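You operate a simulated robot arm through the tools that you are given. There is no shell and no other tool. Be economical: measure what you need, move in short steps, check, and stop when the job is done.

You run a simulated two-armed robot. Do the job below in one go: nothing can be reset, and whatever is moved stays where it is left.

JOB
Hold the junction box still and screw its gland wing nut tight.
Fine: tray switch off first, then lid off on to the shelf; seat the lid again before switching on. Where these are worked on the way, their far stop is far enough and under half their travel is too little: tray switch.

Only the result counts: the job must be done as asked and must still hold three seconds after the hand-in. Knocking over, shifting, dropping, spilling or breaking anything else fails it. Lids that push on must go on centred and level and be pressed home; caps that screw on are set level and turned clockwise until they are tight.

ROBOT AND FRAMES
Two 7-joint arms with two-finger parallel grippers on one trunk, on a base that drives. Base frame: it is fixed to the floor where the robot stands at the start and does not move with it; the origin is under the middle of the robot, x ahead of it, y to its left, z up. Units: cm, degrees, N and s.
The left shoulder is at the start at [3.1, 17.4, 137.9], the right one opposite. With the tool pointing down near the work surface each hand reaches from about 10 to 62 cm from the robot's upright axis, wherever it stands, measured 20 degrees to its own side. Places, roughly: gland wing nut [100, 50, 100]; junction box [100, 50, 100]; junction box lid [100, 50, 100]; junction box rim [110, 60, 90]; rack shelf [100, 30, 90]; tray switch [70, 0, 130]. Payload 3.6 kg a hand.
The TCP of each hand is the grasp point between the finger pads, 3 cm short of the fingertips. In the tool frame z runs along the fingers and y along their closing line. The gripper opens to 11 cm. The fingers are 2 cm wide and 1 cm thick; the gripper's body (4.8 by 11.2 cm) begins 5.5 cm behind the TCP.
Orientation is told as [roll, pitch, yaw] about the base's x, y, z axes, in that order, counted from this pose: with the fingers straight down and closing along the base's y, the tool's x points along the base's -x, its y along +y and its z along -z.

CONTROLS
- The arms move only by the tool step_arm. It takes "left_deltas", "right_deltas" or both (then of equal length, played together; a hand with none holds still); each is a list of rows, each a list of 7 numbers: the closure, from 0 (fully open) to 1 (shut), then the shift along the base's x, y, z in cm, then the turn, a rotation vector about the base's x, y, z in degrees. In form: [[grip, tx, ty, tz, rx, ry, rz], ...]. A call has 1 to 20 rows; each row shifts and turns the commanded pose from where the row before left it. A row lasts 0.2 s, in which the tool goes at most 5 cm and 8.6 degrees; a call with a longer step from one row to the next is refused whole, and so is a gripper value outside its range. Where a pose cannot be reached the arm comes as near as it can. A force on the tool above 40 N (or 10 N above the force at the start of the call, whichever is more), or a blocked arm, ends the call early, and 0.2 s more pass. Each finger travels about 15.3 cm/s and halts on what it meets, pressing with about 31 N; the grip force reading is that of the motor and also rises with nothing between the fingers. The clock runs only during rows and for 0.2 s after the last one: add rows that do not move to give the fingers time. It gives the time, the measured TCP pose, the force on the tool (base axes), the opening and the grip force at its end, in the units of the frame above (readings bear some noise), with the torque about the TCP (base axes, N m) and any sound that the robot's microphone picked up.
- Cameras (640 x 400 px; columns grow to the right, rows downward): "scene" is now at [11.11, 2.87, 158.71]; the picture's right is [0.19, -0.98, 0.00], its down [-0.31, -0.06, -0.95] and it looks along [0.93, 0.18, -0.32] (base axes); focal length 214 px, centre (320, 200). "left" rides on the left gripper at [7.3, -1.7, -10.3] in its tool frame; the picture's right is [0.23, 0.97, 0.00], its down [-0.76, 0.18, -0.62] and it looks along [-0.61, 0.14, 0.78] (tool axes); focal length 222 px, centre (320, 200). "right" rides on the right gripper at [7.2, 1.7, -10.3] in its tool frame; the picture's right is [-0.23, 0.97, 0.00], its down [-0.76, -0.18, -0.62] and it looks along [-0.61, -0.14, 0.78] (tool axes); focal length 222 px, centre (320, 200). There is no depth. A picture from a camera that has moved, and an enlarged one, comes with that camera's place and axes in the base frame and with its lens. The place of the scene camera against the robot may be out by one fixed shift of up to 1.8 cm in any direction.
- capture(camera): a new picture of that camera. It takes no simulated time.
- move_column(by): slides the trunk up (or, below 0, down) by that many cm; the arms and the scene camera ride with it, the base frame stays. It gives what a move gives, with no picture.
- drive_base(legs): drives the robot by 1 to 6 legs, each [ahead, left, turn to the left] in cm, cm and degrees, along the robot's own axes; the way and the turn of a leg run together, so that a leg with both is an arc; at most 150 cm and 180 degrees a leg. The arms and the cameras ride along, it lands a little off, and it stops where it bumps. It gives what a move gives.
- turn_head(pan, tilt): turns the head with the scene camera to pan (to the left, within 86 degrees either way) and tilt (down, from -29 to 69), counted from straight ahead of the robot. It gives what a move gives.
- inspect(camera, box): a new picture of the part [left, top, right, bottom] of that camera's present view, enlarged. It takes no simulated time.
- hand_in(): hands the job in; it is judged then, once.

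Work in short steps. Places have to be worked out from the pictures, the camera data and where the tool is seen: move nearer, look again, correct. Check each grasp and each placing, and mend what went wrong. You have 120 turns and 108 pictures in all, those below and enlarged ones among them. Open the grippers and draw the arms clear of the work before you hand the job in, unless the task says otherwise; then end with one line.

The tools are called as name(argument=value, ...) on one line, values as JSON. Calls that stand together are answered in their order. step_arm: Moves the arms, as the interface text tells. Its arguments: {"type":"object","properties":{"left_deltas":{"type":"array","items":{"type":"array","items":{"type":"number"}}},"right_deltas":{"type":"array","items":{"type":"array","items":{"type":"number"}}}},"required":[]} The other tools are called the same way: move_column (by) slides the trunk up or down; drive_base (legs) drives the base; turn_head (pan, tilt) turns the head that bears the scene camera; capture (camera) takes a picture; inspect (camera, box) takes an enlarged picture of a part of a camera's view; hand_in () hands the job in.

At the start:

```text
t: 0.0
left_tool_pos: [30.33, 16.97, 154.15]
left_tcp_rot: [-0.1, 0.1, 0.1]
left_wrist_force: [1.6, -0.7, -0.3]
left_moment: [0.01, 0.02, 0.03]
left_gripper_width: 11.01
left_finger_force: 0.0
right_tool_pos: [33.29, -10.33, 152.66]
right_tcp_rot: [0.0, 0.1, 0.0]
right_wrist_force: [-0.4, -0.1, 0.3]
right_moment: [-0.01, -0.02, 0.03]
right_gripper_width: 11.01
right_finger_force: 0.1
trunk travel left (down, up): [-49.3, 27.0]
robot x, y, heading: [0.36, 0.16, -0.1]
head pan, tilt: [10.8, 18.4]
```

scene: 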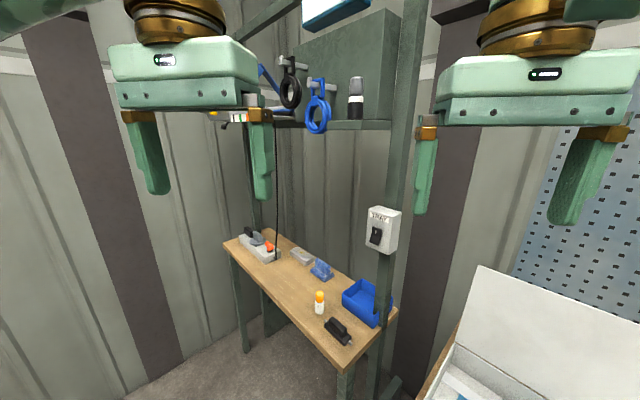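
right: 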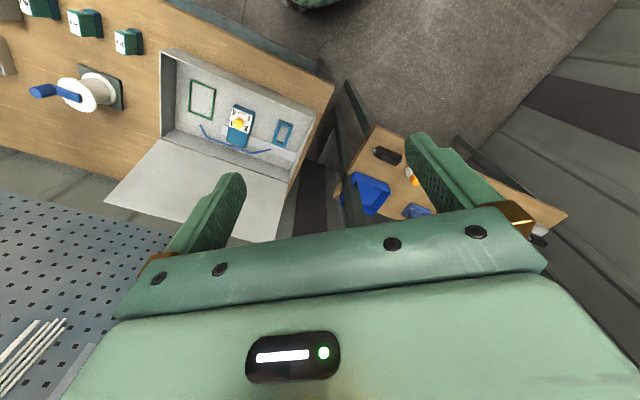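
left: 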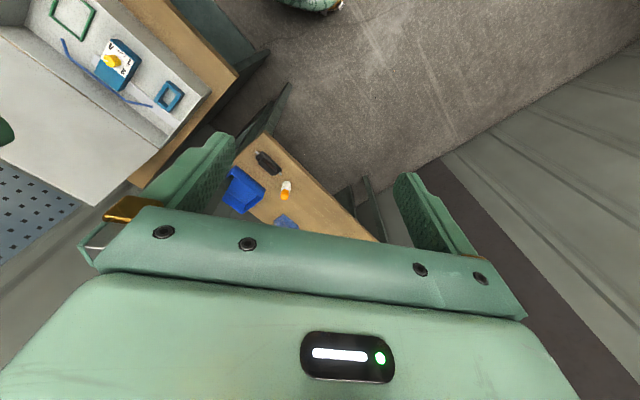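

The scene shows a rack table with a switch on a post and several items. I enlarge the rack and the switch.

inspect(camera="scene", box=[210, 190, 410, 380])

inspect(camera="scene", box=[350, 190, 420, 270])

```text
2.11 times, centred on (310, 285) of scene
camera zoom: at [11.11, 2.87, 158.71], right [0.19, -0.98, 0.0], down [-0.31, -0.06, -0.95], along [0.93, 0.18, -0.32], focal length 452 px, centre (341, 21)
```

zoom: 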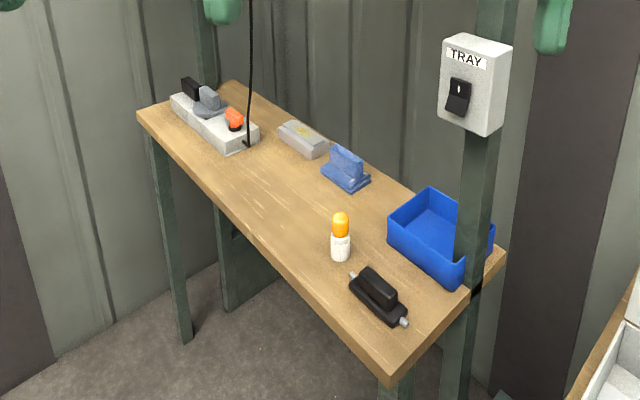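

```text
5.00 times, centred on (385, 230) of scene
camera zoom: at [11.11, 2.87, 158.71], right [0.19, -0.98, 0.0], down [-0.31, -0.06, -0.95], along [0.93, 0.18, -0.32], focal length 1072 px, centre (-5, 50)
```

zoom: 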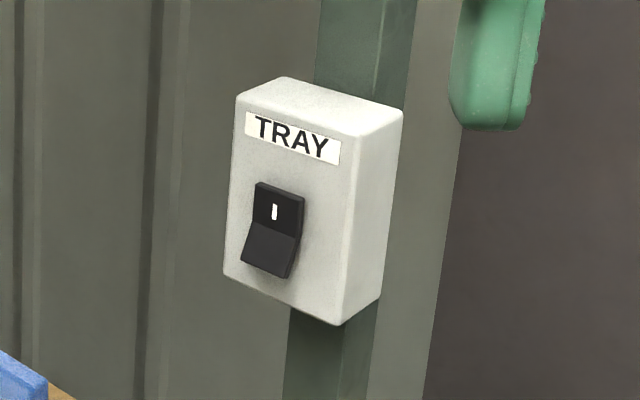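

Switch: "I" end pressed in (on), lower half sticks out. Now a closer look at the grey box at the far left and the other rack items.

inspect(camera="scene", box=[225, 220, 305, 270])

inspect(camera="scene", box=[280, 235, 400, 350])

inspect(camera="scene", box=[190, 30, 400, 160])

```text
8.00 times, centred on (265, 245) of scene
camera zoom: at [11.11, 2.87, 158.71], right [0.19, -0.98, 0.0], down [-0.31, -0.06, -0.95], along [0.93, 0.18, -0.32], focal length 1716 px, centre (760, -160)
```

zoom: 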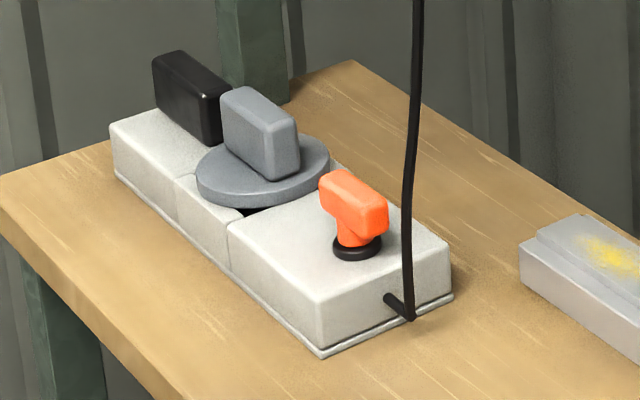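

```text
3.48 times, centred on (340, 292) of scene
camera zoom: at [11.11, 2.87, 158.71], right [0.19, -0.98, 0.0], down [-0.31, -0.06, -0.95], along [0.93, 0.18, -0.32], focal length 746 px, centre (250, -122)
```

zoom: 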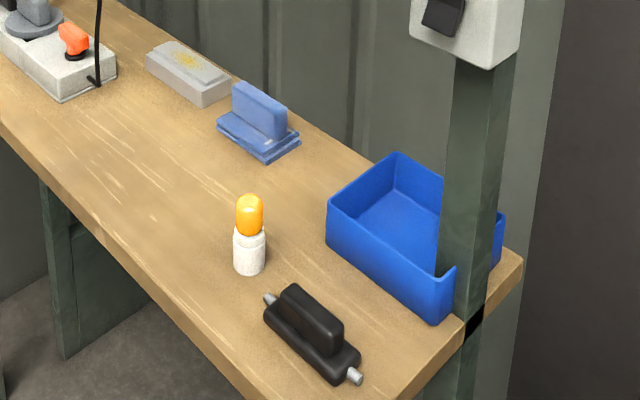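

```text
3.05 times, centred on (295, 95) of scene
camera zoom: at [11.11, 2.87, 158.71], right [0.19, -0.98, 0.0], down [-0.31, -0.06, -0.95], along [0.93, 0.18, -0.32], focal length 654 px, centre (396, 520)
```

zoom: 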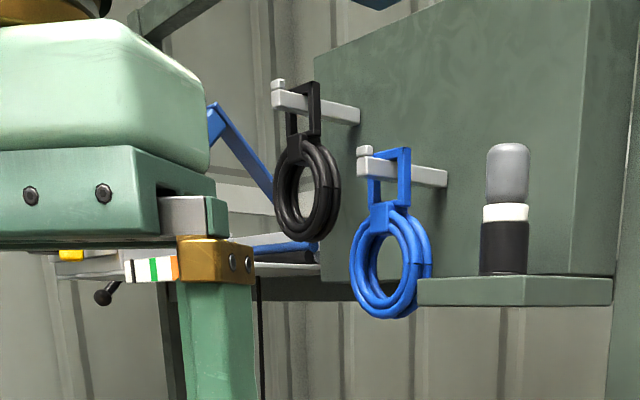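

The rack table runs diagonally: its front edge goes about (56,3) to (117,86) and its front faces (-0.81, 0.58). The box has a black holding fin, a round grey lid with a fin and an orange wing nut. I drive to a stand-off in front of the switch, facing the rack.

drive_base(legs=[[8, 36, 0], [0, 0, -35.7]])

turn_head(pan=0, tilt=25)

capture(camera="scene")

```text
t: 4.0
left_tool_pos: [42.45, 31.94, 154.03]
left_tcp_rot: [-0.2, 0.1, -34.8]
left_wrist_force: [0.4, -0.7, -0.3]
left_moment: [0.02, 0.04, 0.01]
left_gripper_width: 10.99
left_finger_force: 0.0
right_tool_pos: [29.16, 8.03, 152.66]
right_tcp_rot: [0.0, 0.1, -34.8]
right_wrist_force: [-0.2, 0.2, -0.3]
right_moment: [0.0, 0.01, -0.01]
right_gripper_width: 10.99
right_finger_force: 0.0
trunk travel left (down, up): [-49.3, 27.0]
robot x, y, heading: [7.89, 35.69, -35.2]
head pan, tilt: [10.8, 18.4]
```

```text
t: 4.7
left_tool_pos: [42.48, 31.96, 153.99]
left_tcp_rot: [0.0, 0.2, -34.8]
left_wrist_force: [0.9, -0.1, -0.3]
left_moment: [0.0, 0.01, 0.02]
left_gripper_width: 11.0
left_finger_force: 0.0
right_tool_pos: [29.22, 8.01, 152.63]
right_tcp_rot: [0.0, 0.1, -34.9]
right_wrist_force: [1.0, 0.8, -0.2]
right_moment: [-0.01, 0.03, 0.0]
right_gripper_width: 10.99
right_finger_force: 0.0
trunk travel left (down, up): [-49.3, 27.0]
robot x, y, heading: [7.94, 35.59, -35.3]
head pan, tilt: [0.0, 25.0]
```

```text
99 pictures are left
camera scene: at [16.86, 29.94, 157.64], right [-0.57, -0.82, 0.0], down [-0.35, 0.24, -0.91], along [0.74, -0.52, -0.42], focal length 214 px, centre (320, 200)
```

scene: 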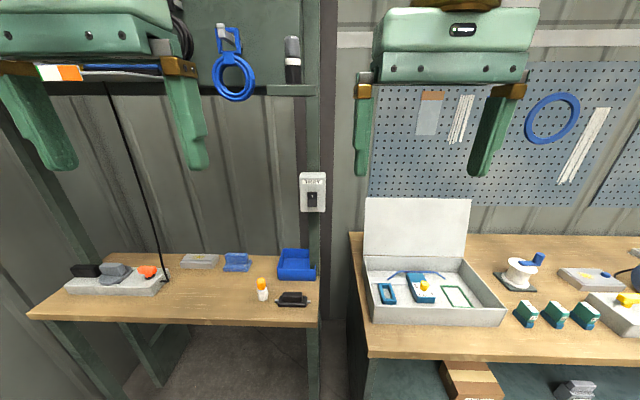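

The switch is about (66.7, -2, 131), straight ahead at ~70 cm. I lower the trunk so the hands clear the hooks above, then close in, with the right hand lined up to the switch.

move_column(by=-22)

drive_base(legs=[[16, 12, 0]])

turn_head(pan=-12, tilt=10)

capture(camera="scene")

capture(camera="right")

```text
t: 7.1
left_tool_pos: [42.5, 31.91, 132.21]
left_tcp_rot: [-0.1, 0.0, -34.8]
left_wrist_force: [-0.1, 0.7, 0.3]
left_moment: [0.03, -0.03, 0.03]
left_gripper_width: 10.99
left_finger_force: 0.0
right_tool_pos: [29.14, 8.11, 130.72]
right_tcp_rot: [0.0, 0.0, -34.9]
right_wrist_force: [-0.4, -0.1, 0.0]
right_moment: [-0.05, -0.03, -0.01]
right_gripper_width: 11.0
right_finger_force: 0.0
trunk travel left (down, up): [-27.3, 49.0]
robot x, y, heading: [7.86, 35.36, -35.1]
head pan, tilt: [0.0, 25.0]
```

```text
t: 8.7
left_tool_pos: [62.47, 32.09, 132.0]
left_tcp_rot: [-0.1, 0.1, -35.0]
left_wrist_force: [-0.2, 0.5, 0.1]
left_moment: [0.01, 0.03, 0.02]
left_gripper_width: 11.01
left_finger_force: 0.1
right_tool_pos: [49.24, 8.24, 130.66]
right_tcp_rot: [0.0, 0.1, -35.1]
right_wrist_force: [0.5, -0.3, -1.3]
right_moment: [0.0, 0.0, 0.0]
right_gripper_width: 10.99
right_finger_force: 0.0
trunk travel left (down, up): [-27.3, 49.0]
robot x, y, heading: [27.88, 35.56, -35.1]
head pan, tilt: [0.0, 25.0]
```

```text
t: 9.4
left_tool_pos: [62.43, 32.25, 132.21]
left_tcp_rot: [-0.2, 0.0, -35.0]
left_wrist_force: [0.0, -0.2, 0.4]
left_moment: [0.0, 0.02, -0.03]
left_gripper_width: 11.03
left_finger_force: 0.0
right_tool_pos: [49.14, 8.32, 130.59]
right_tcp_rot: [0.1, 0.2, -35.1]
right_wrist_force: [0.3, -0.2, -0.1]
right_moment: [-0.01, 0.0, 0.0]
right_gripper_width: 10.99
right_finger_force: 0.0
trunk travel left (down, up): [-27.3, 49.0]
robot x, y, heading: [27.5, 36.01, -35.1]
head pan, tilt: [-12.0, 10.0]
```

```text
98 pictures are left
camera scene: at [40.97, 24.88, 137.8], right [-0.73, -0.68, 0.0], down [-0.12, 0.13, -0.98], along [0.67, -0.72, -0.17], focal length 214 px, centre (320, 200)
```

scene: 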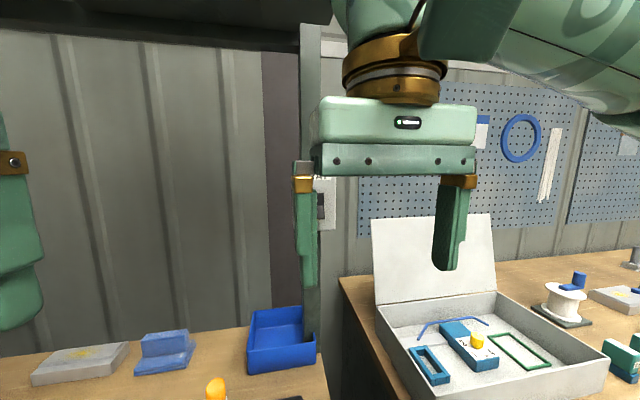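

```text
97 pictures are left
camera right: at [44.04, 13.85, 140.93], right [0.75, 0.67, 0.0], down [0.52, -0.58, 0.62], along [0.41, -0.46, -0.78], focal length 222 px, centre (320, 200)
```

right: 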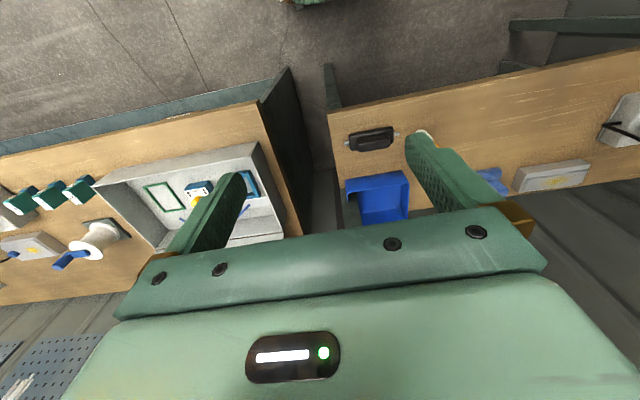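

The right hand is ~20 cm short of the switch and hangs in front of it. I close it and swing it to point horizontally forward, a little ahead and lower.

step_arm(right_deltas=[[1, 0.6, -0.42, -0.5, -4.7, -6.69, 0], [1, 0.6, -0.42, -0.5, -4.7, -6.69, 0], [1, 0.6, -0.42, -0.5, -4.7, -6.69, 0], [1, 0.6, -0.42, -0.5, -4.7, -6.69, 0], [1, 0.6, -0.42, -0.5, -4.7, -6.69, 0], [1, 0.6, -0.42, -0.5, -4.7, -6.69, 0], [1, 0.6, -0.42, -0.5, -4.7, -6.69, 0], [1, 0.6, -0.42, -0.5, -4.7, -6.69, 0], [1, 0.6, -0.42, -0.5, -4.7, -6.69, 0], [1, 0, 0, 0, 0, 0, 0]])

capture(camera="right")

capture(camera="scene")

```text
t: 11.6
left_tool_pos: [62.4, 32.14, 132.08]
left_tcp_rot: [-0.1, 0.0, -35.1]
left_wrist_force: [0.7, 0.1, 0.5]
left_moment: [-0.01, -0.03, 0.01]
left_gripper_width: 11.01
left_finger_force: 0.1
right_tool_pos: [54.46, 4.31, 126.15]
right_tcp_rot: [0.0, -73.6, -35.0]
right_wrist_force: [0.8, 0.0, 0.5]
right_moment: [0.04, -0.04, -0.03]
right_gripper_width: 0.01
right_finger_force: 30.8
trunk travel left (down, up): [-27.3, 49.0]
robot x, y, heading: [27.58, 35.71, -35.1]
head pan, tilt: [-12.0, 10.0]
```

```text
96 pictures are left
camera right: at [45.55, 12.71, 122.13], right [0.61, 0.76, 0.22], down [-0.42, 0.07, 0.91], along [0.67, -0.64, 0.36], focal length 222 px, centre (320, 200)
```

right: 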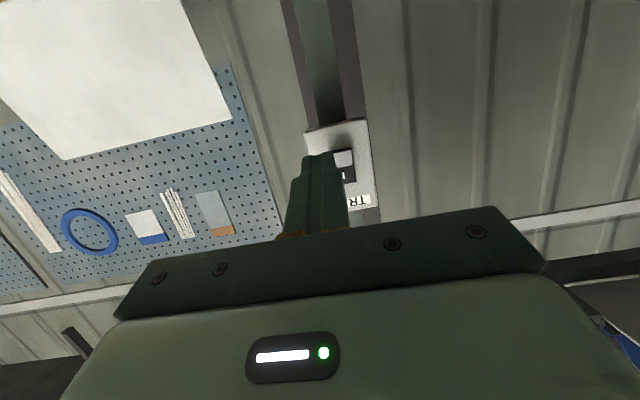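

```text
95 pictures are left
camera scene: at [40.97, 24.86, 137.8], right [-0.73, -0.68, 0.0], down [-0.12, 0.13, -0.98], along [0.67, -0.72, -0.17], focal length 214 px, centre (320, 200)
```

scene: 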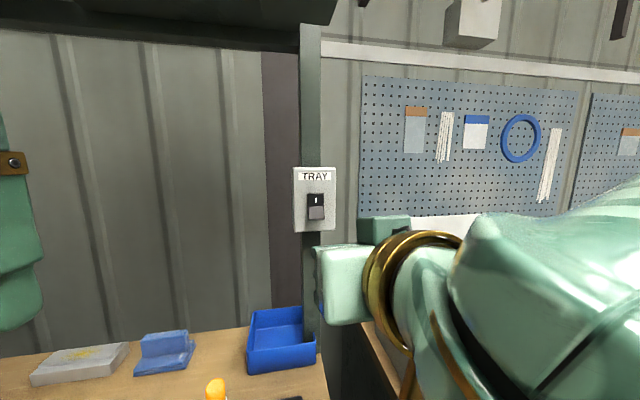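

Both views show the switch now. I enlarge both to fix its place.

inspect(camera="right", box=[290, 110, 390, 225])

inspect(camera="scene", box=[280, 155, 350, 245])

```text
3.48 times, centred on (340, 168) of right
camera zoom: at [45.55, 12.71, 122.13], right [0.61, 0.76, 0.22], down [-0.42, 0.07, 0.91], along [0.67, -0.64, 0.36], focal length 773 px, centre (250, 313)
```

zoom: 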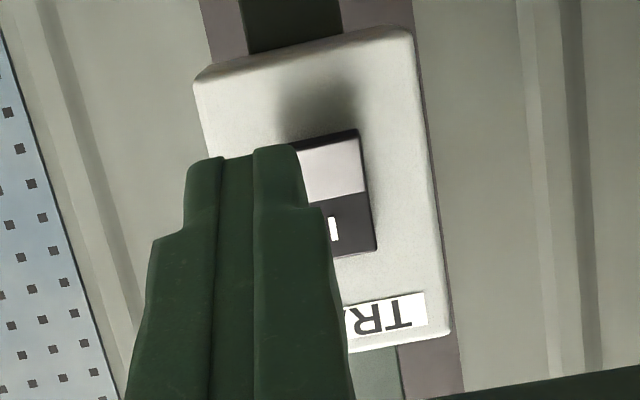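

```text
4.44 times, centred on (315, 200) of scene
camera zoom: at [40.97, 24.86, 137.8], right [-0.73, -0.68, 0.0], down [-0.12, 0.13, -0.98], along [0.67, -0.72, -0.17], focal length 953 px, centre (342, 200)
```

zoom: 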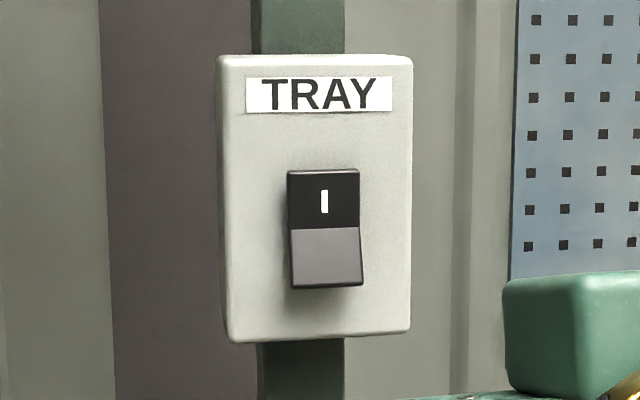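

The lower half of the rocker works out at about (68.4, -3.7, 128.3), 56 cm ahead. I level the hand, shift 1.5 cm left, raise it, and go 8 cm forward, then check.

step_arm(right_deltas=[[1, 0.43, 0.62, 0.7, -4.7, -6.69, 0], [1, 0.43, 0.62, 0.9, -4.7, -6.69, 0], [1, 1.64, -1.15, 0, 0, 0, 0], [1, 1.64, -1.15, 0, 0, 0, 0], [1, 1.64, -1.15, 0, 0, 0, 0], [1, 1.64, -1.15, 0, 0, 0, 0], [1, 0, 0, 0, 0, 0, 0]])

inspect(camera="scene", box=[270, 140, 390, 260])

capture(camera="right")

```text
t: 13.2
left_tool_pos: [62.31, 32.14, 132.11]
left_tcp_rot: [-0.1, 0.0, -35.0]
left_wrist_force: [-0.4, -0.6, 0.5]
left_moment: [-0.02, -0.02, -0.03]
left_gripper_width: 10.99
left_finger_force: 0.1
right_tool_pos: [62.62, 1.35, 128.4]
right_tcp_rot: [-3.7, -89.9, -31.4]
right_wrist_force: [-0.9, 0.1, -0.4]
right_moment: [0.01, 0.01, 0.02]
right_gripper_width: 0.0
right_finger_force: 30.7
right hand out of reach, approached as far as the arm can: row 1, 2
trunk travel left (down, up): [-27.3, 49.0]
robot x, y, heading: [27.68, 35.75, -35.3]
head pan, tilt: [-12.0, 10.0]
```

```text
3.33 times, centred on (330, 200) of scene
camera zoom: at [40.95, 24.89, 137.81], right [-0.73, -0.68, 0.0], down [-0.12, 0.13, -0.98], along [0.67, -0.72, -0.17], focal length 715 px, centre (287, 200)
```

zoom: 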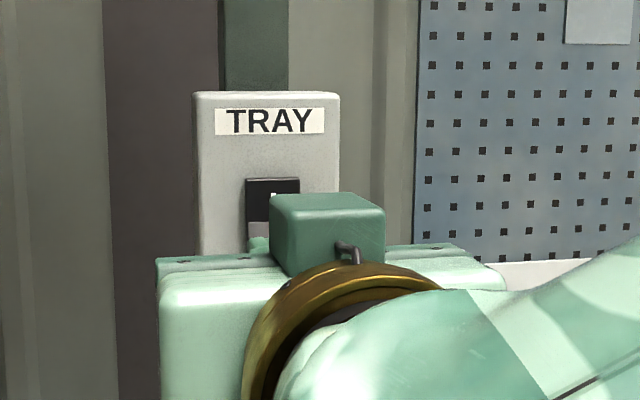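

```text
91 pictures are left
camera right: at [55.18, 8.79, 121.14], right [0.56, 0.8, 0.23], down [-0.61, 0.21, 0.76], along [0.56, -0.57, 0.6], focal length 222 px, centre (320, 200)
```

right: 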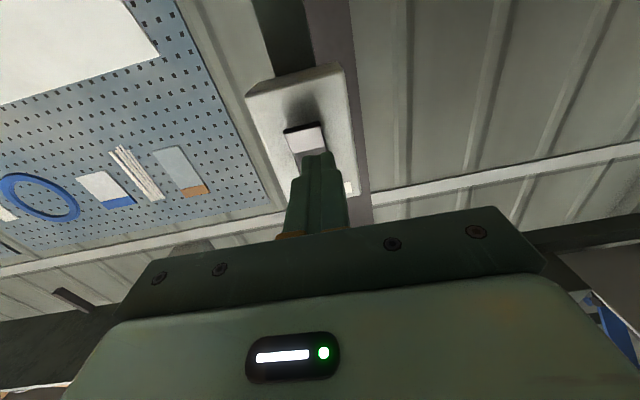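

The fingertips are ~4.5 cm short of the rocker, about level with its lower half. I correct slightly right and down, then push forward in small rows until force or a click.

step_arm(right_deltas=[[1, 0.9, -1.35, -0.5, 0, 0, 0], [1, 1.23, -0.86, 0, 0, 0, 0], [1, 0.82, -0.58, 0, 0, 0, 0], [1, 0.41, -0.29, 0, 0, 0, 0], [1, 0.41, -0.29, 0, 0, 0, 0], [1, 0.41, -0.29, 0, 0, 0, 0], [1, 0.41, -0.29, 0, 0, 0, 0]])

capture(camera="right")

```text
t: 14.4
left_tool_pos: [61.77, 32.43, 132.14]
left_tcp_rot: [-0.2, -0.2, -35.1]
left_wrist_force: [0.3, -0.4, -0.1]
left_moment: [0.01, -0.04, 0.0]
left_gripper_width: 11.03
left_finger_force: 0.1
right_tool_pos: [65.74, -1.32, 127.84]
right_tcp_rot: [-53.7, -89.7, 19.1]
right_wrist_force: [-23.0, 15.3, 1.4]
right_moment: [-0.06, -0.17, -0.27]
right_gripper_width: 0.0
right_finger_force: 31.0
trunk travel left (down, up): [-27.3, 49.0]
robot x, y, heading: [27.5, 36.06, -35.0]
head pan, tilt: [-12.0, 10.0]
stopped in row 6 (right hand): the force on the tool passed its limit at 45 N (the readings are from after the stop); the commanded pose is now the measured one
```

```text
90 pictures are left
camera right: at [58.15, 5.94, 120.58], right [0.55, 0.8, 0.22], down [-0.61, 0.21, 0.76], along [0.57, -0.56, 0.61], focal length 222 px, centre (320, 200)
```

right: 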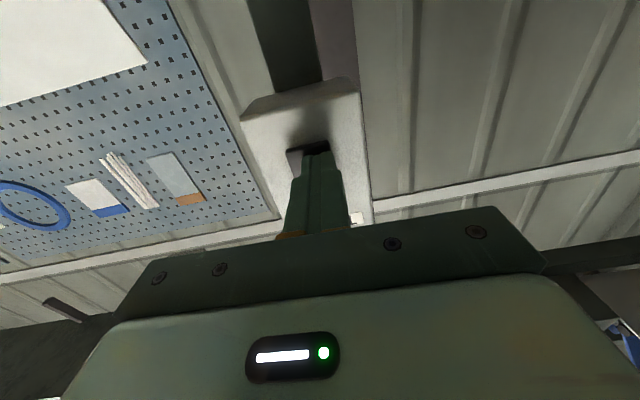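

It stopped on force. I back off 5 cm and look at the rocker.

step_arm(right_deltas=[[1, -1.64, 1.15, 0, 0, 0, 0], [1, -1.64, 1.15, 0, 0, 0, 0], [1, -1.64, 1.15, 0, 0, 0, 0]])

inspect(camera="right", box=[250, 60, 400, 220])

inspect(camera="scene", box=[270, 150, 370, 240])

```text
t: 15.2
left_tool_pos: [62.45, 32.16, 132.07]
left_tcp_rot: [-0.1, 0.1, -35.0]
left_wrist_force: [-0.6, 0.0, -1.0]
left_moment: [0.0, 0.0, 0.0]
left_gripper_width: 11.02
left_finger_force: 0.1
right_tool_pos: [61.27, 1.7, 127.43]
right_tcp_rot: [-18.6, -89.5, -16.3]
right_wrist_force: [-0.3, -0.1, -0.4]
right_moment: [0.01, 0.02, 0.02]
right_gripper_width: 0.01
right_finger_force: 30.4
trunk travel left (down, up): [-27.3, 49.0]
robot x, y, heading: [27.61, 35.66, -35.0]
head pan, tilt: [-12.0, 10.0]
```

```text
2.50 times, centred on (325, 140) of right
camera zoom: at [53.7, 9.05, 120.27], right [0.56, 0.8, 0.22], down [-0.61, 0.21, 0.77], along [0.57, -0.56, 0.6], focal length 555 px, centre (308, 350)
```

zoom: 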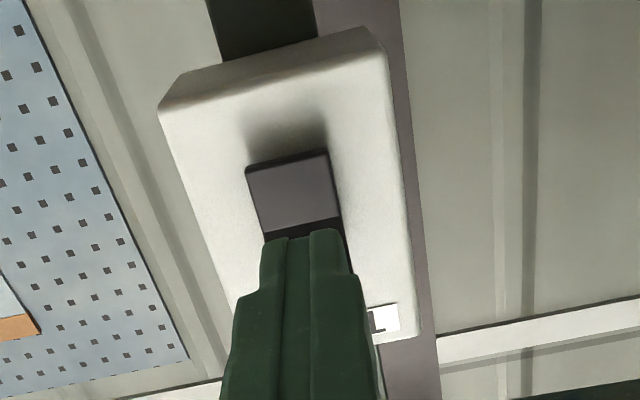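

```text
4.44 times, centred on (320, 195) of scene
camera zoom: at [40.95, 24.88, 137.79], right [-0.73, -0.68, 0.0], down [-0.12, 0.13, -0.98], along [0.67, -0.72, -0.17], focal length 953 px, centre (320, 222)
```

zoom: 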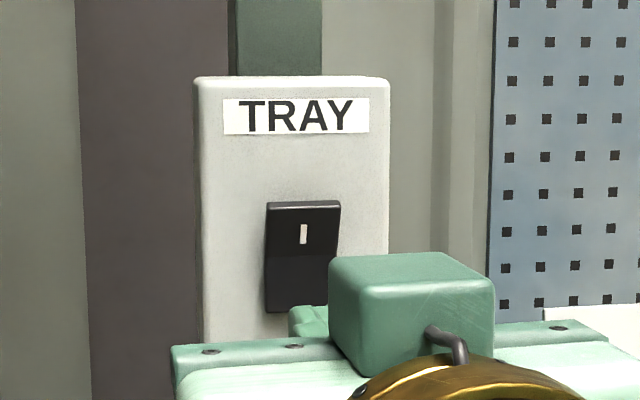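

The rocker has tipped over: its upper half now sticks out and the lower is pressed in. I withdraw the hand, turn it back down, and look at the switch unhidden.

step_arm(right_deltas=[[0, -1, 0.7, 0.4, 4.7, 6.69, 0], [0, -1, 0.7, 0.4, 4.7, 6.69, 0], [0, -1, 0.7, 0.4, 4.7, 6.69, 0], [0, -1, 0.7, 0.4, 4.7, 6.69, 0], [0, -1, 0.7, 0.4, 4.7, 6.69, 0], [0, -1, 0.7, 0.4, 4.7, 6.69, 0], [0, -1, 0.7, 0.4, 4.7, 6.69, 0], [0, -1, 0.7, 0.4, 4.7, 6.69, 0], [0, -1, 0.7, 0.4, 4.7, 6.69, 0], [0, -1, 0.7, 0.4, 4.7, 6.69, 0], [0, 0, 0, 0, 4.7, 6.69, 0]])

inspect(camera="scene", box=[270, 150, 370, 240])

```text
t: 17.6
left_tool_pos: [62.43, 32.08, 131.9]
left_tcp_rot: [0.0, 0.0, -35.0]
left_wrist_force: [-0.2, 0.6, -0.6]
left_moment: [-0.01, 0.01, 0.04]
left_gripper_width: 10.98
left_finger_force: 0.0
right_tool_pos: [51.55, 8.67, 131.36]
right_tcp_rot: [0.3, 0.6, -35.0]
right_wrist_force: [-0.1, -0.1, -0.6]
right_moment: [0.04, 0.0, 0.02]
right_gripper_width: 11.0
right_finger_force: 0.0
trunk travel left (down, up): [-27.3, 49.0]
robot x, y, heading: [27.75, 35.93, -35.2]
head pan, tilt: [-12.0, 10.0]
```

```text
4.44 times, centred on (320, 195) of scene
camera zoom: at [41.02, 24.87, 137.78], right [-0.73, -0.68, 0.0], down [-0.12, 0.13, -0.98], along [0.67, -0.72, -0.17], focal length 953 px, centre (320, 222)
```

zoom: 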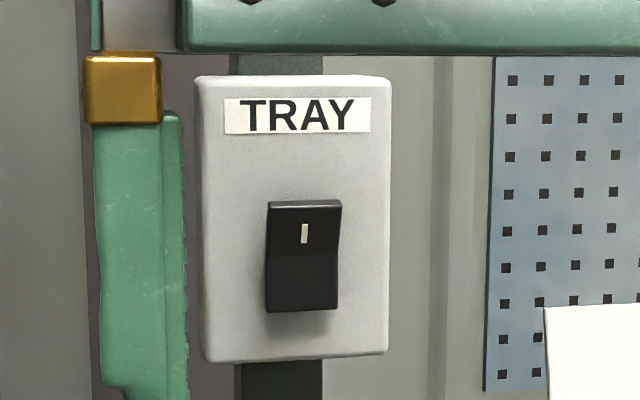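

The rocker is clearly tipped to off. Next the box: nut about (104, 48, 99), lid ~13 cm further along the table, black fin ~23 cm. I slide left along the rack at the present stand-off and look.

drive_base(legs=[[0, 52, 0]])

turn_head(pan=0, tilt=35)

capture(camera="scene")

capture(camera="left")

capture(camera="right")

```text
t: 20.8
left_tool_pos: [93.56, 75.87, 131.92]
left_tcp_rot: [0.0, 0.1, -35.6]
left_wrist_force: [0.2, 0.2, -0.3]
left_moment: [-0.01, 0.01, 0.0]
left_gripper_width: 10.99
left_finger_force: 0.1
right_tool_pos: [82.47, 52.43, 131.44]
right_tcp_rot: [0.1, 0.3, -35.5]
right_wrist_force: [0.6, 1.0, 0.3]
right_moment: [-0.04, 0.01, -0.01]
right_gripper_width: 11.02
right_finger_force: 0.0
trunk travel left (down, up): [-27.3, 49.0]
robot x, y, heading: [58.79, 79.63, -35.5]
head pan, tilt: [-12.0, 10.0]
```

```text
t: 21.6
left_tool_pos: [93.54, 75.73, 132.02]
left_tcp_rot: [-0.1, 0.0, -35.6]
left_wrist_force: [0.3, 0.9, -0.1]
left_moment: [0.02, -0.03, 0.0]
left_gripper_width: 11.02
left_finger_force: 0.1
right_tool_pos: [82.42, 52.49, 131.52]
right_tcp_rot: [0.3, 0.4, -35.5]
right_wrist_force: [-0.1, -0.1, -0.4]
right_moment: [0.02, -0.02, 0.0]
right_gripper_width: 11.0
right_finger_force: 0.0
trunk travel left (down, up): [-27.3, 49.0]
robot x, y, heading: [58.78, 79.79, -35.6]
head pan, tilt: [0.0, 35.0]
```

```text
86 pictures are left
camera scene: at [72.91, 70.44, 133.79], right [-0.58, -0.81, 0.0], down [-0.47, 0.33, -0.82], along [0.67, -0.48, -0.57], focal length 214 px, centre (320, 200)
```

scene: 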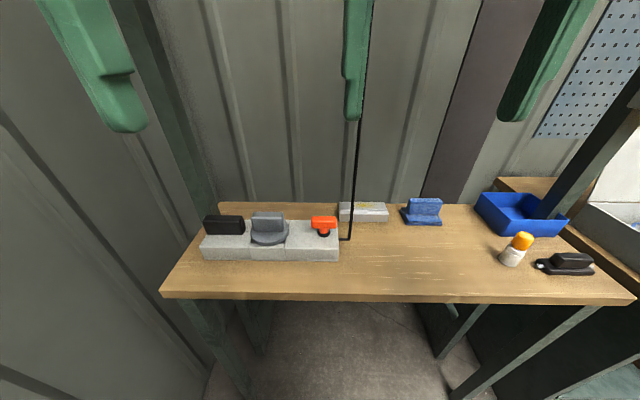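

```text
85 pictures are left
camera left: at [86.63, 78.57, 142.38], right [0.38, 0.92, 0.0], down [0.72, -0.3, 0.62], along [0.57, -0.24, -0.78], focal length 222 px, centre (320, 200)
```

left: 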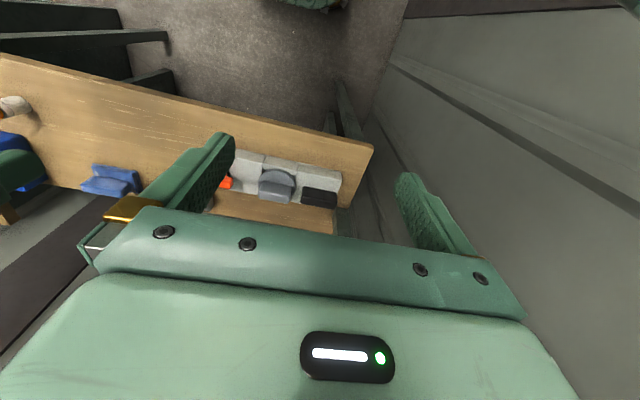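

```text
84 pictures are left
camera right: at [77.45, 57.96, 141.86], right [0.75, 0.66, 0.0], down [0.52, -0.59, 0.62], along [0.41, -0.46, -0.79], focal length 222 px, centre (320, 200)
```

right: 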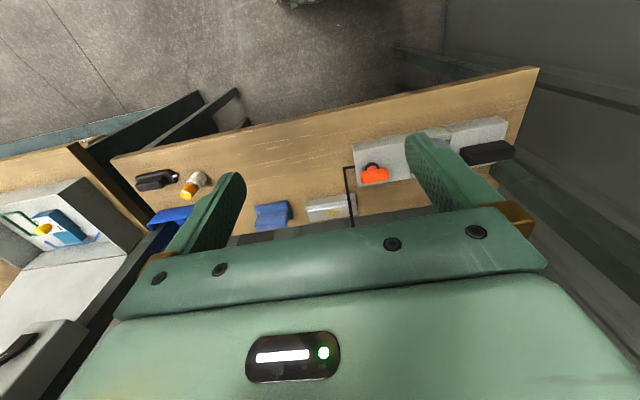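

Good view of the box. I enlarge it.

inspect(camera="scene", box=[190, 190, 370, 275])

inspect(camera="right", box=[330, 110, 530, 220])

```text
3.56 times, centred on (280, 232) of scene
camera zoom: at [72.91, 70.44, 133.79], right [-0.58, -0.81, 0.0], down [-0.47, 0.33, -0.82], along [0.67, -0.48, -0.57], focal length 763 px, centre (462, 84)
```

zoom: 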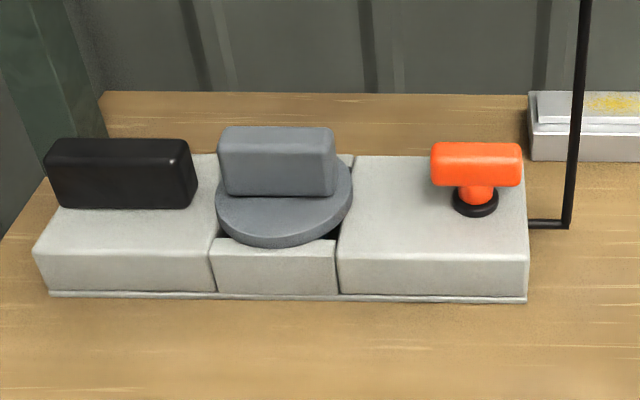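

```text
3.20 times, centred on (430, 165) of right
camera zoom: at [77.45, 57.96, 141.86], right [0.75, 0.66, 0.0], down [0.52, -0.59, 0.62], along [0.41, -0.46, -0.79], focal length 711 px, centre (-32, 312)
```

zoom: 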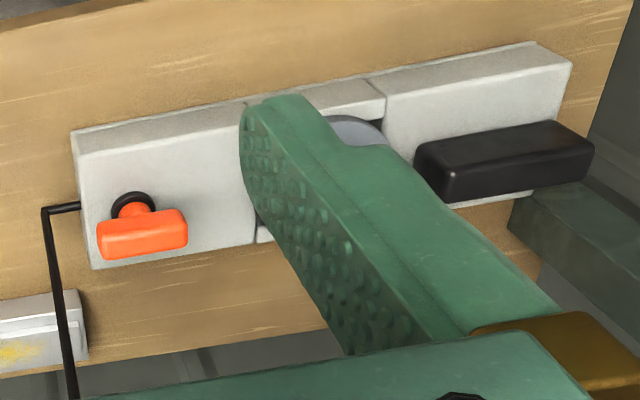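

The fins of lid, nut and black holder all run along the rack, so I'll grip them with the closing line fore-aft. I move 9 cm ahead and 6 cm left and turn both hands a quarter about the vertical.

drive_base(legs=[[9, 6, 0]])

step_arm(left_deltas=[[0, 0, 0, 0, 0, 0, 8.2], [0, 0, 0, 0, 0, 0, 8.2], [0, 0, 0, 0, 0, 0, 8.2], [0, 0, 0, 0, 0, 0, 8.2], [0, 0, 0, 0, 0, 0, 8.2], [0, 0, 0, 0, 0, 0, 8.2], [0, 0, 0, 0, 0, 0, 8.2], [0, 0, 0, 0, 0, 0, 8.2], [0, 0, 0, 0, 0, 0, 8.2], [0, 0, 0, 0, 0, 0, 8.2], [0, 0, 0, 0, 0, 0, 8]], right_deltas=[[0, 0, 0, 0, 0, 0, 8.2], [0, 0, 0, 0, 0, 0, 8.2], [0, 0, 0, 0, 0, 0, 8.2], [0, 0, 0, 0, 0, 0, 8.2], [0, 0, 0, 0, 0, 0, 8.2], [0, 0, 0, 0, 0, 0, 8.2], [0, 0, 0, 0, 0, 0, 8.2], [0, 0, 0, 0, 0, 0, 8.2], [0, 0, 0, 0, 0, 0, 8.2], [0, 0, 0, 0, 0, 0, 8.2], [0, 0, 0, 0, 0, 0, 8]])

capture(camera="scene")

capture(camera="left")

capture(camera="right")

```text
t: 22.8
left_tool_pos: [104.74, 75.18, 132.1]
left_tcp_rot: [-0.2, 0.2, -35.6]
left_wrist_force: [-0.3, 0.1, 0.6]
left_moment: [0.03, -0.01, 0.02]
left_gripper_width: 11.04
left_finger_force: 0.1
right_tool_pos: [93.56, 51.85, 131.52]
right_tcp_rot: [0.2, 0.4, -35.7]
right_wrist_force: [0.8, -0.4, -0.1]
right_moment: [-0.01, 0.0, -0.01]
right_gripper_width: 11.01
right_finger_force: 0.0
trunk travel left (down, up): [-27.3, 49.0]
robot x, y, heading: [70.01, 79.43, -35.7]
head pan, tilt: [0.0, 35.0]
```

```text
t: 25.2
left_tool_pos: [104.63, 75.14, 131.9]
left_tcp_rot: [-0.1, 0.0, 54.4]
left_wrist_force: [-0.4, 0.4, -0.7]
left_moment: [0.01, 0.02, -0.05]
left_gripper_width: 10.98
left_finger_force: 0.1
right_tool_pos: [84.84, 56.69, 125.96]
right_tcp_rot: [0.1, -2.3, 10.7]
right_wrist_force: [0.2, 0.3, 0.5]
right_moment: [-0.02, -0.02, 0.02]
right_gripper_width: 11.0
right_finger_force: 0.0
right hand out of reach, approached as far as the arm can: row 3, 4, 5, 6, 7, 8, 9, 10, 11
trunk travel left (down, up): [-27.3, 49.0]
robot x, y, heading: [69.88, 79.24, -35.7]
head pan, tilt: [0.0, 35.0]
```

```text
81 pictures are left
camera scene: at [83.96, 69.94, 133.8], right [-0.59, -0.81, 0.0], down [-0.47, 0.34, -0.82], along [0.66, -0.48, -0.57], focal length 214 px, centre (320, 200)
```

scene: 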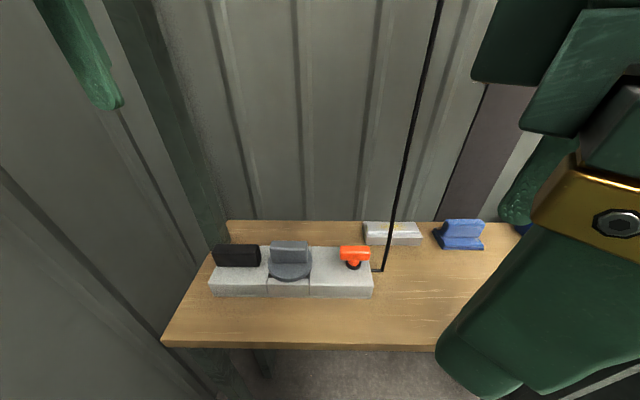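

```text
80 pictures are left
camera left: at [101.68, 68.31, 142.35], right [-0.92, 0.38, 0.0], down [0.3, 0.72, 0.62], along [0.24, 0.57, -0.78], focal length 222 px, centre (320, 200)
```

left: 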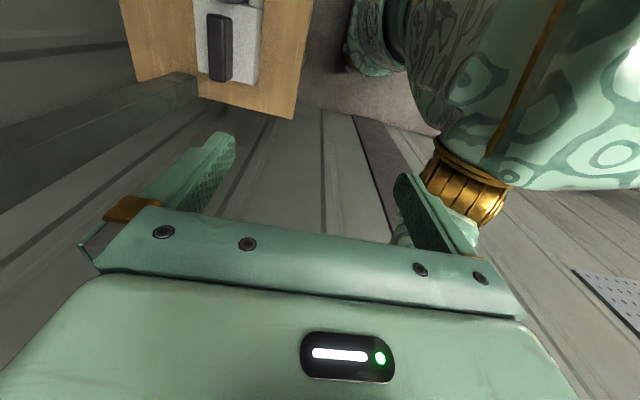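

```text
79 pictures are left
camera right: at [76.92, 57.04, 135.99], right [0.04, 1.0, 0.01], down [0.76, -0.04, 0.65], along [0.65, -0.02, -0.76], focal length 222 px, centre (320, 200)
```

right: 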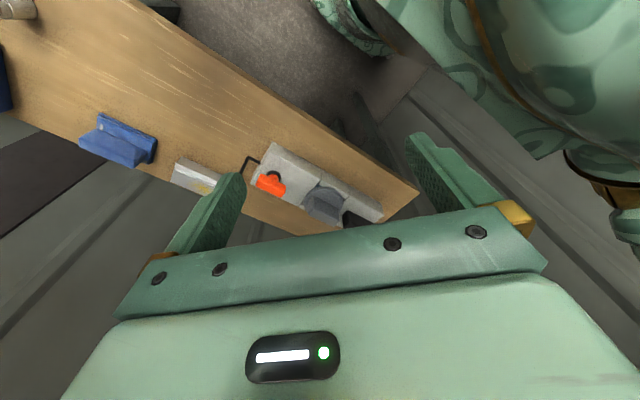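

The right wrist cannot turn that way; I turn it the other way round, to yaw about -125.7.

step_arm(right_deltas=[[0, 0, 0, 0, 0, 0, -8.5], [0, 0, 0, 0, 0, 0, -8.5], [0, 0, 0, 0, 0, 0, -8.5], [0, 0, 0, 0, 0, 0, -8.5], [0, 0, 0, 0, 0, 0, -8.5], [0, 0, 0, 0, 0, 0, -8.5], [0, 0, 0, 0, 0, 0, -8.5], [0, 0, 0, 0, 0, 0, -8.5], [0, 0, 0, 0, 0, 0, -8.5], [0, 0, 0, 0, 0, 0, -8.5], [0, 0, 0, 0, 0, 0, -8.5], [0, 0, 0, 0, 0, 0, -8.5], [0, 0, 0, 0, 0, 0, -8.5], [0, 0, 0, 0, 0, 0, -8.5], [0, 0, 0, 0, 0, 0, -8.5], [0, 0, 0, 0, 0, 0, -8.5], [0, 0, 0, 0, 0, 0, -8.5], [0, 0, 0, 0, 0, 0, -8.5], [0, 0, 0, 0, 0, 0, -8.5], [0, 0, 0, 0, 0, 0, -8.5]])

capture(camera="right")

capture(camera="scene")

```text
t: 26.4
left_tool_pos: [104.56, 75.2, 131.91]
left_tcp_rot: [0.0, 0.0, 54.3]
left_wrist_force: [-0.1, -0.5, 0.5]
left_moment: [-0.01, 0.05, 0.0]
left_gripper_width: 10.97
left_finger_force: 0.0
right_tool_pos: [84.95, 56.64, 126.13]
right_tcp_rot: [0.3, -2.2, -25.4]
right_wrist_force: [-8.8, -14.2, -2.4]
right_moment: [1.48, -1.09, 1.6]
right_gripper_width: 11.0
right_finger_force: 0.1
trunk travel left (down, up): [-27.3, 49.0]
robot x, y, heading: [69.72, 79.18, -35.7]
head pan, tilt: [0.0, 35.0]
stopped in row 5 (right hand): the force on the tool passed its limit at 88 N (the readings are from after the stop); the commanded pose is now the measured one
```

```text
78 pictures are left
camera right: at [78.6, 61.45, 136.15], right [0.62, 0.78, 0.01], down [0.59, -0.48, 0.65], along [0.52, -0.4, -0.76], focal length 222 px, centre (320, 200)
```

right: 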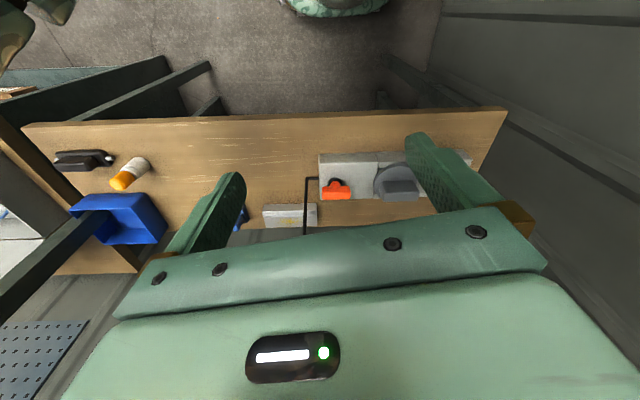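

```text
77 pictures are left
camera scene: at [84.06, 70.0, 133.81], right [-0.57, -0.82, 0.0], down [-0.47, 0.33, -0.82], along [0.67, -0.47, -0.57], focal length 214 px, centre (320, 200)
```

scene: 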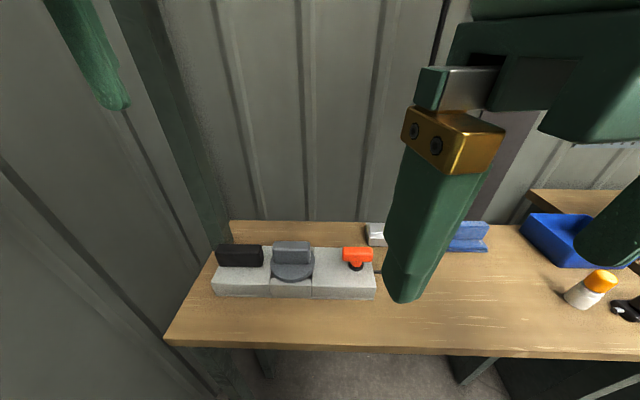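

The hand met something on its left (likely the robot's own head or other arm). I move it right, forward and up first, then go on turning.

step_arm(right_deltas=[[0, -0.6, -0.8, 0, 0, 0, 0], [0, 0.6, -1.8, 0.8, 0, 0, 0], [0, 1, -2, 0.8, 0, 0, 0], [0, 1, -2, 0.8, 0, 0, 0], [0, 1, -2, 0.8, 0, 0, 0], [0, 1, -1, 0.8, 0, 0, 0], [0, 0, 0, 0, 0, 0, -8.5], [0, 0, 0, 0, 0, 0, -8.5], [0, 0, 0, 0, 0, 0, -8.5], [0, 0, 0, 0, 0, 0, -8.5], [0, 0, 0, 0, 0, 0, -8.5], [0, 0, 0, 0, 0, 0, -8.5], [0, 0, 0, 0, 0, 0, -8.5], [0, 0, 0, 0, 0, 0, -8.5], [0, 0, 0, 0, 0, 0, -8.5], [0, 0, 0, 0, 0, 0, -8.5], [0, 0, 0, 0, 0, 0, -8.5], [0, 0, 0, 0, 0, 0, -7]])

capture(camera="right")

```text
t: 30.2
left_tool_pos: [104.73, 75.12, 131.83]
left_tcp_rot: [-0.1, 0.0, 54.2]
left_wrist_force: [0.2, -0.3, 0.1]
left_moment: [0.0, 0.0, -0.02]
left_gripper_width: 11.0
left_finger_force: 0.0
right_tool_pos: [88.94, 47.12, 130.18]
right_tcp_rot: [0.2, -2.2, -126.2]
right_wrist_force: [-0.2, 0.0, -0.5]
right_moment: [-0.02, 0.0, 0.0]
right_gripper_width: 11.02
right_finger_force: 0.0
trunk travel left (down, up): [-27.3, 49.0]
robot x, y, heading: [69.98, 79.22, -35.9]
head pan, tilt: [0.0, 35.0]
```

```text
76 pictures are left
camera right: at [94.7, 52.34, 140.19], right [0.65, -0.76, 0.01], down [-0.58, -0.49, 0.65], along [-0.49, -0.43, -0.76], focal length 222 px, centre (320, 200)
```

right: 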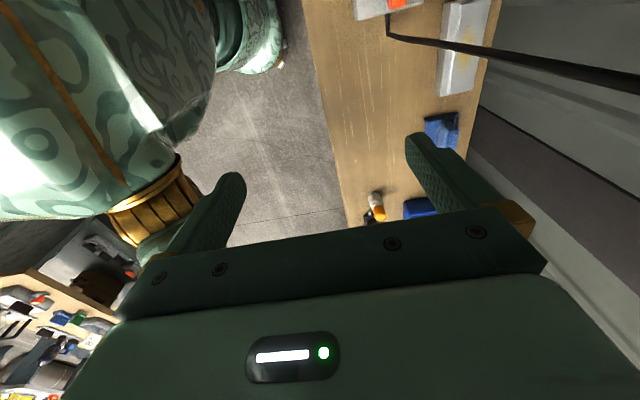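

Both hands now have the right yaw. I bring the left hand over the black fin (est. (117, 65)), staying ~13 cm above it, and look.

step_arm(left_deltas=[[0, 3, -2.3, -3, 0, 0, 0], [0, 3, -2.3, -4, 0, 0, 0], [0, 3, -2.3, -4, 0, 0, 0], [0, 2.5, -2, -4, 0, 0, 0], [0, 0, 0, 0, 0, 0, 0]])

capture(camera="left")

capture(camera="scene")

```text
refused: row 2 steps farther than a row can; nothing moved
```

```text
75 pictures are left
camera left: at [101.71, 68.29, 142.32], right [-0.92, 0.38, 0.0], down [0.3, 0.72, 0.62], along [0.24, 0.57, -0.78], focal length 222 px, centre (320, 200)
```

left: 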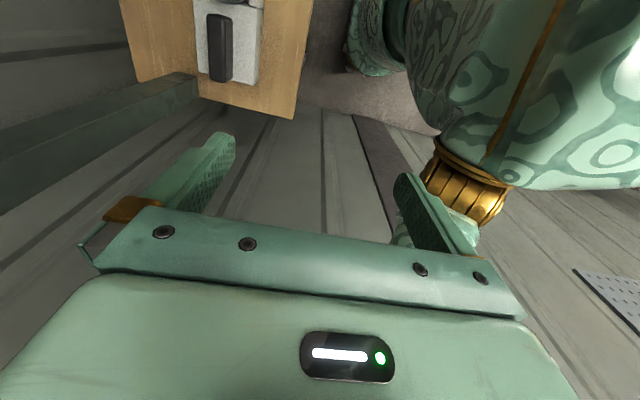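

```text
74 pictures are left
camera scene: at [84.0, 69.93, 133.79], right [-0.59, -0.81, 0.0], down [-0.47, 0.34, -0.82], along [0.66, -0.48, -0.57], focal length 214 px, centre (320, 200)
```

scene: 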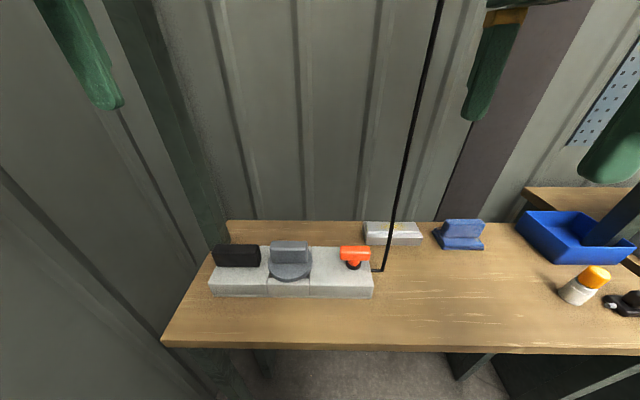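

The rows were too long; I repeat it in shorter ones.

step_arm(left_deltas=[[0, 2.4, -1.8, -3, 0, 0, 0], [0, 2.4, -1.8, -3, 0, 0, 0], [0, 2.4, -1.8, -3, 0, 0, 0], [0, 2.4, -1.8, -3, 0, 0, 0], [0, 2.4, -1.8, -3, 0, 0, 0], [0, 0, 0, -2, 0, 0, 0], [0, 0, 0, 0, 0, 0, 0]])

capture(camera="left")

capture(camera="scene")

```text
t: 31.8
left_tool_pos: [116.28, 66.17, 114.95]
left_tcp_rot: [-0.2, 0.0, 54.3]
left_wrist_force: [-0.1, -0.3, 0.9]
left_moment: [-0.03, 0.02, 0.01]
left_gripper_width: 10.97
left_finger_force: 0.1
right_tool_pos: [88.92, 47.12, 130.07]
right_tcp_rot: [0.2, -2.1, -126.0]
right_wrist_force: [0.8, 0.7, 0.3]
right_moment: [0.01, 0.01, -0.01]
right_gripper_width: 11.0
right_finger_force: 0.1
trunk travel left (down, up): [-27.3, 49.0]
robot x, y, heading: [70.19, 79.74, -35.9]
head pan, tilt: [0.0, 35.0]
```

```text
73 pictures are left
camera left: at [113.49, 59.22, 125.29], right [-0.92, 0.38, 0.0], down [0.3, 0.72, 0.62], along [0.24, 0.57, -0.78], focal length 222 px, centre (320, 200)
```

left: 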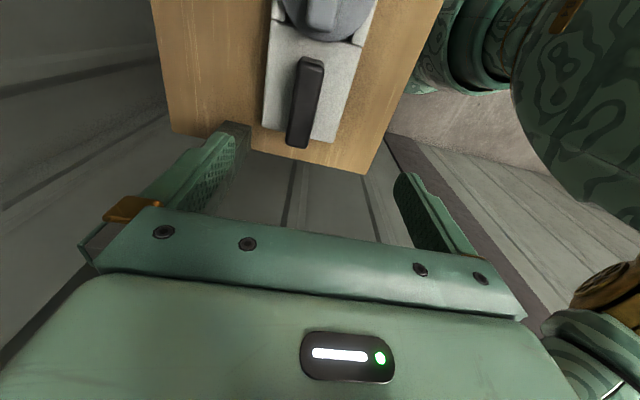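

```text
72 pictures are left
camera scene: at [83.99, 69.9, 133.79], right [-0.59, -0.81, 0.0], down [-0.47, 0.34, -0.82], along [0.66, -0.48, -0.57], focal length 214 px, centre (320, 200)
```

scene: 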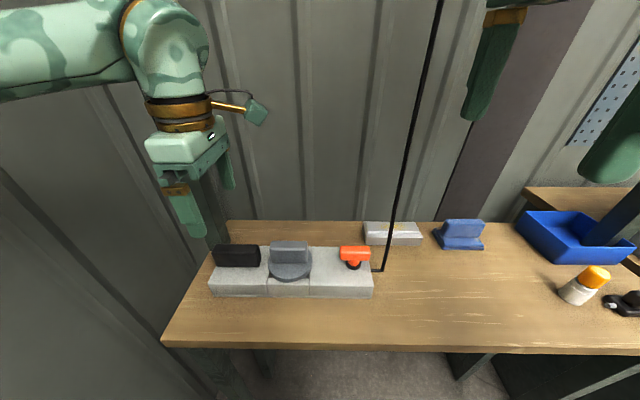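

I enlarge the left view to read the fin's top face.

inspect(camera="left", box=[240, 0, 400, 170])

inspect(camera="scene", box=[200, 220, 400, 310])

```text
2.35 times, centred on (320, 85) of left
camera zoom: at [113.49, 59.22, 125.29], right [-0.92, 0.38, 0.0], down [0.3, 0.72, 0.62], along [0.24, 0.57, -0.78], focal length 523 px, centre (320, 471)
```

zoom: 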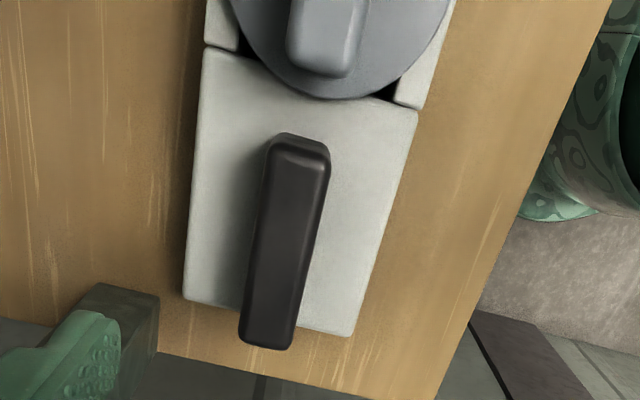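

```text
3.20 times, centred on (300, 265) of scene
camera zoom: at [83.99, 69.9, 133.79], right [-0.59, -0.81, 0.0], down [-0.47, 0.34, -0.82], along [0.66, -0.48, -0.57], focal length 686 px, centre (384, -8)
```

zoom: 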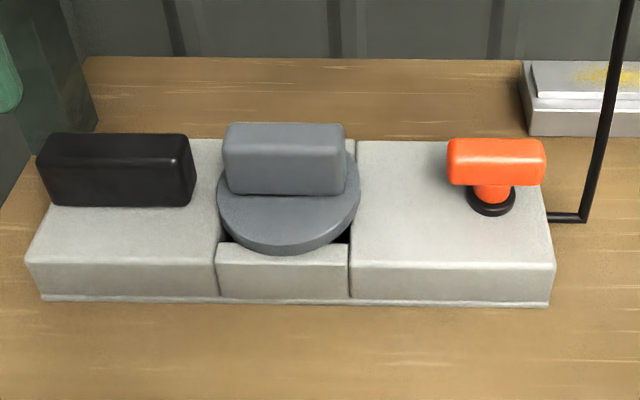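

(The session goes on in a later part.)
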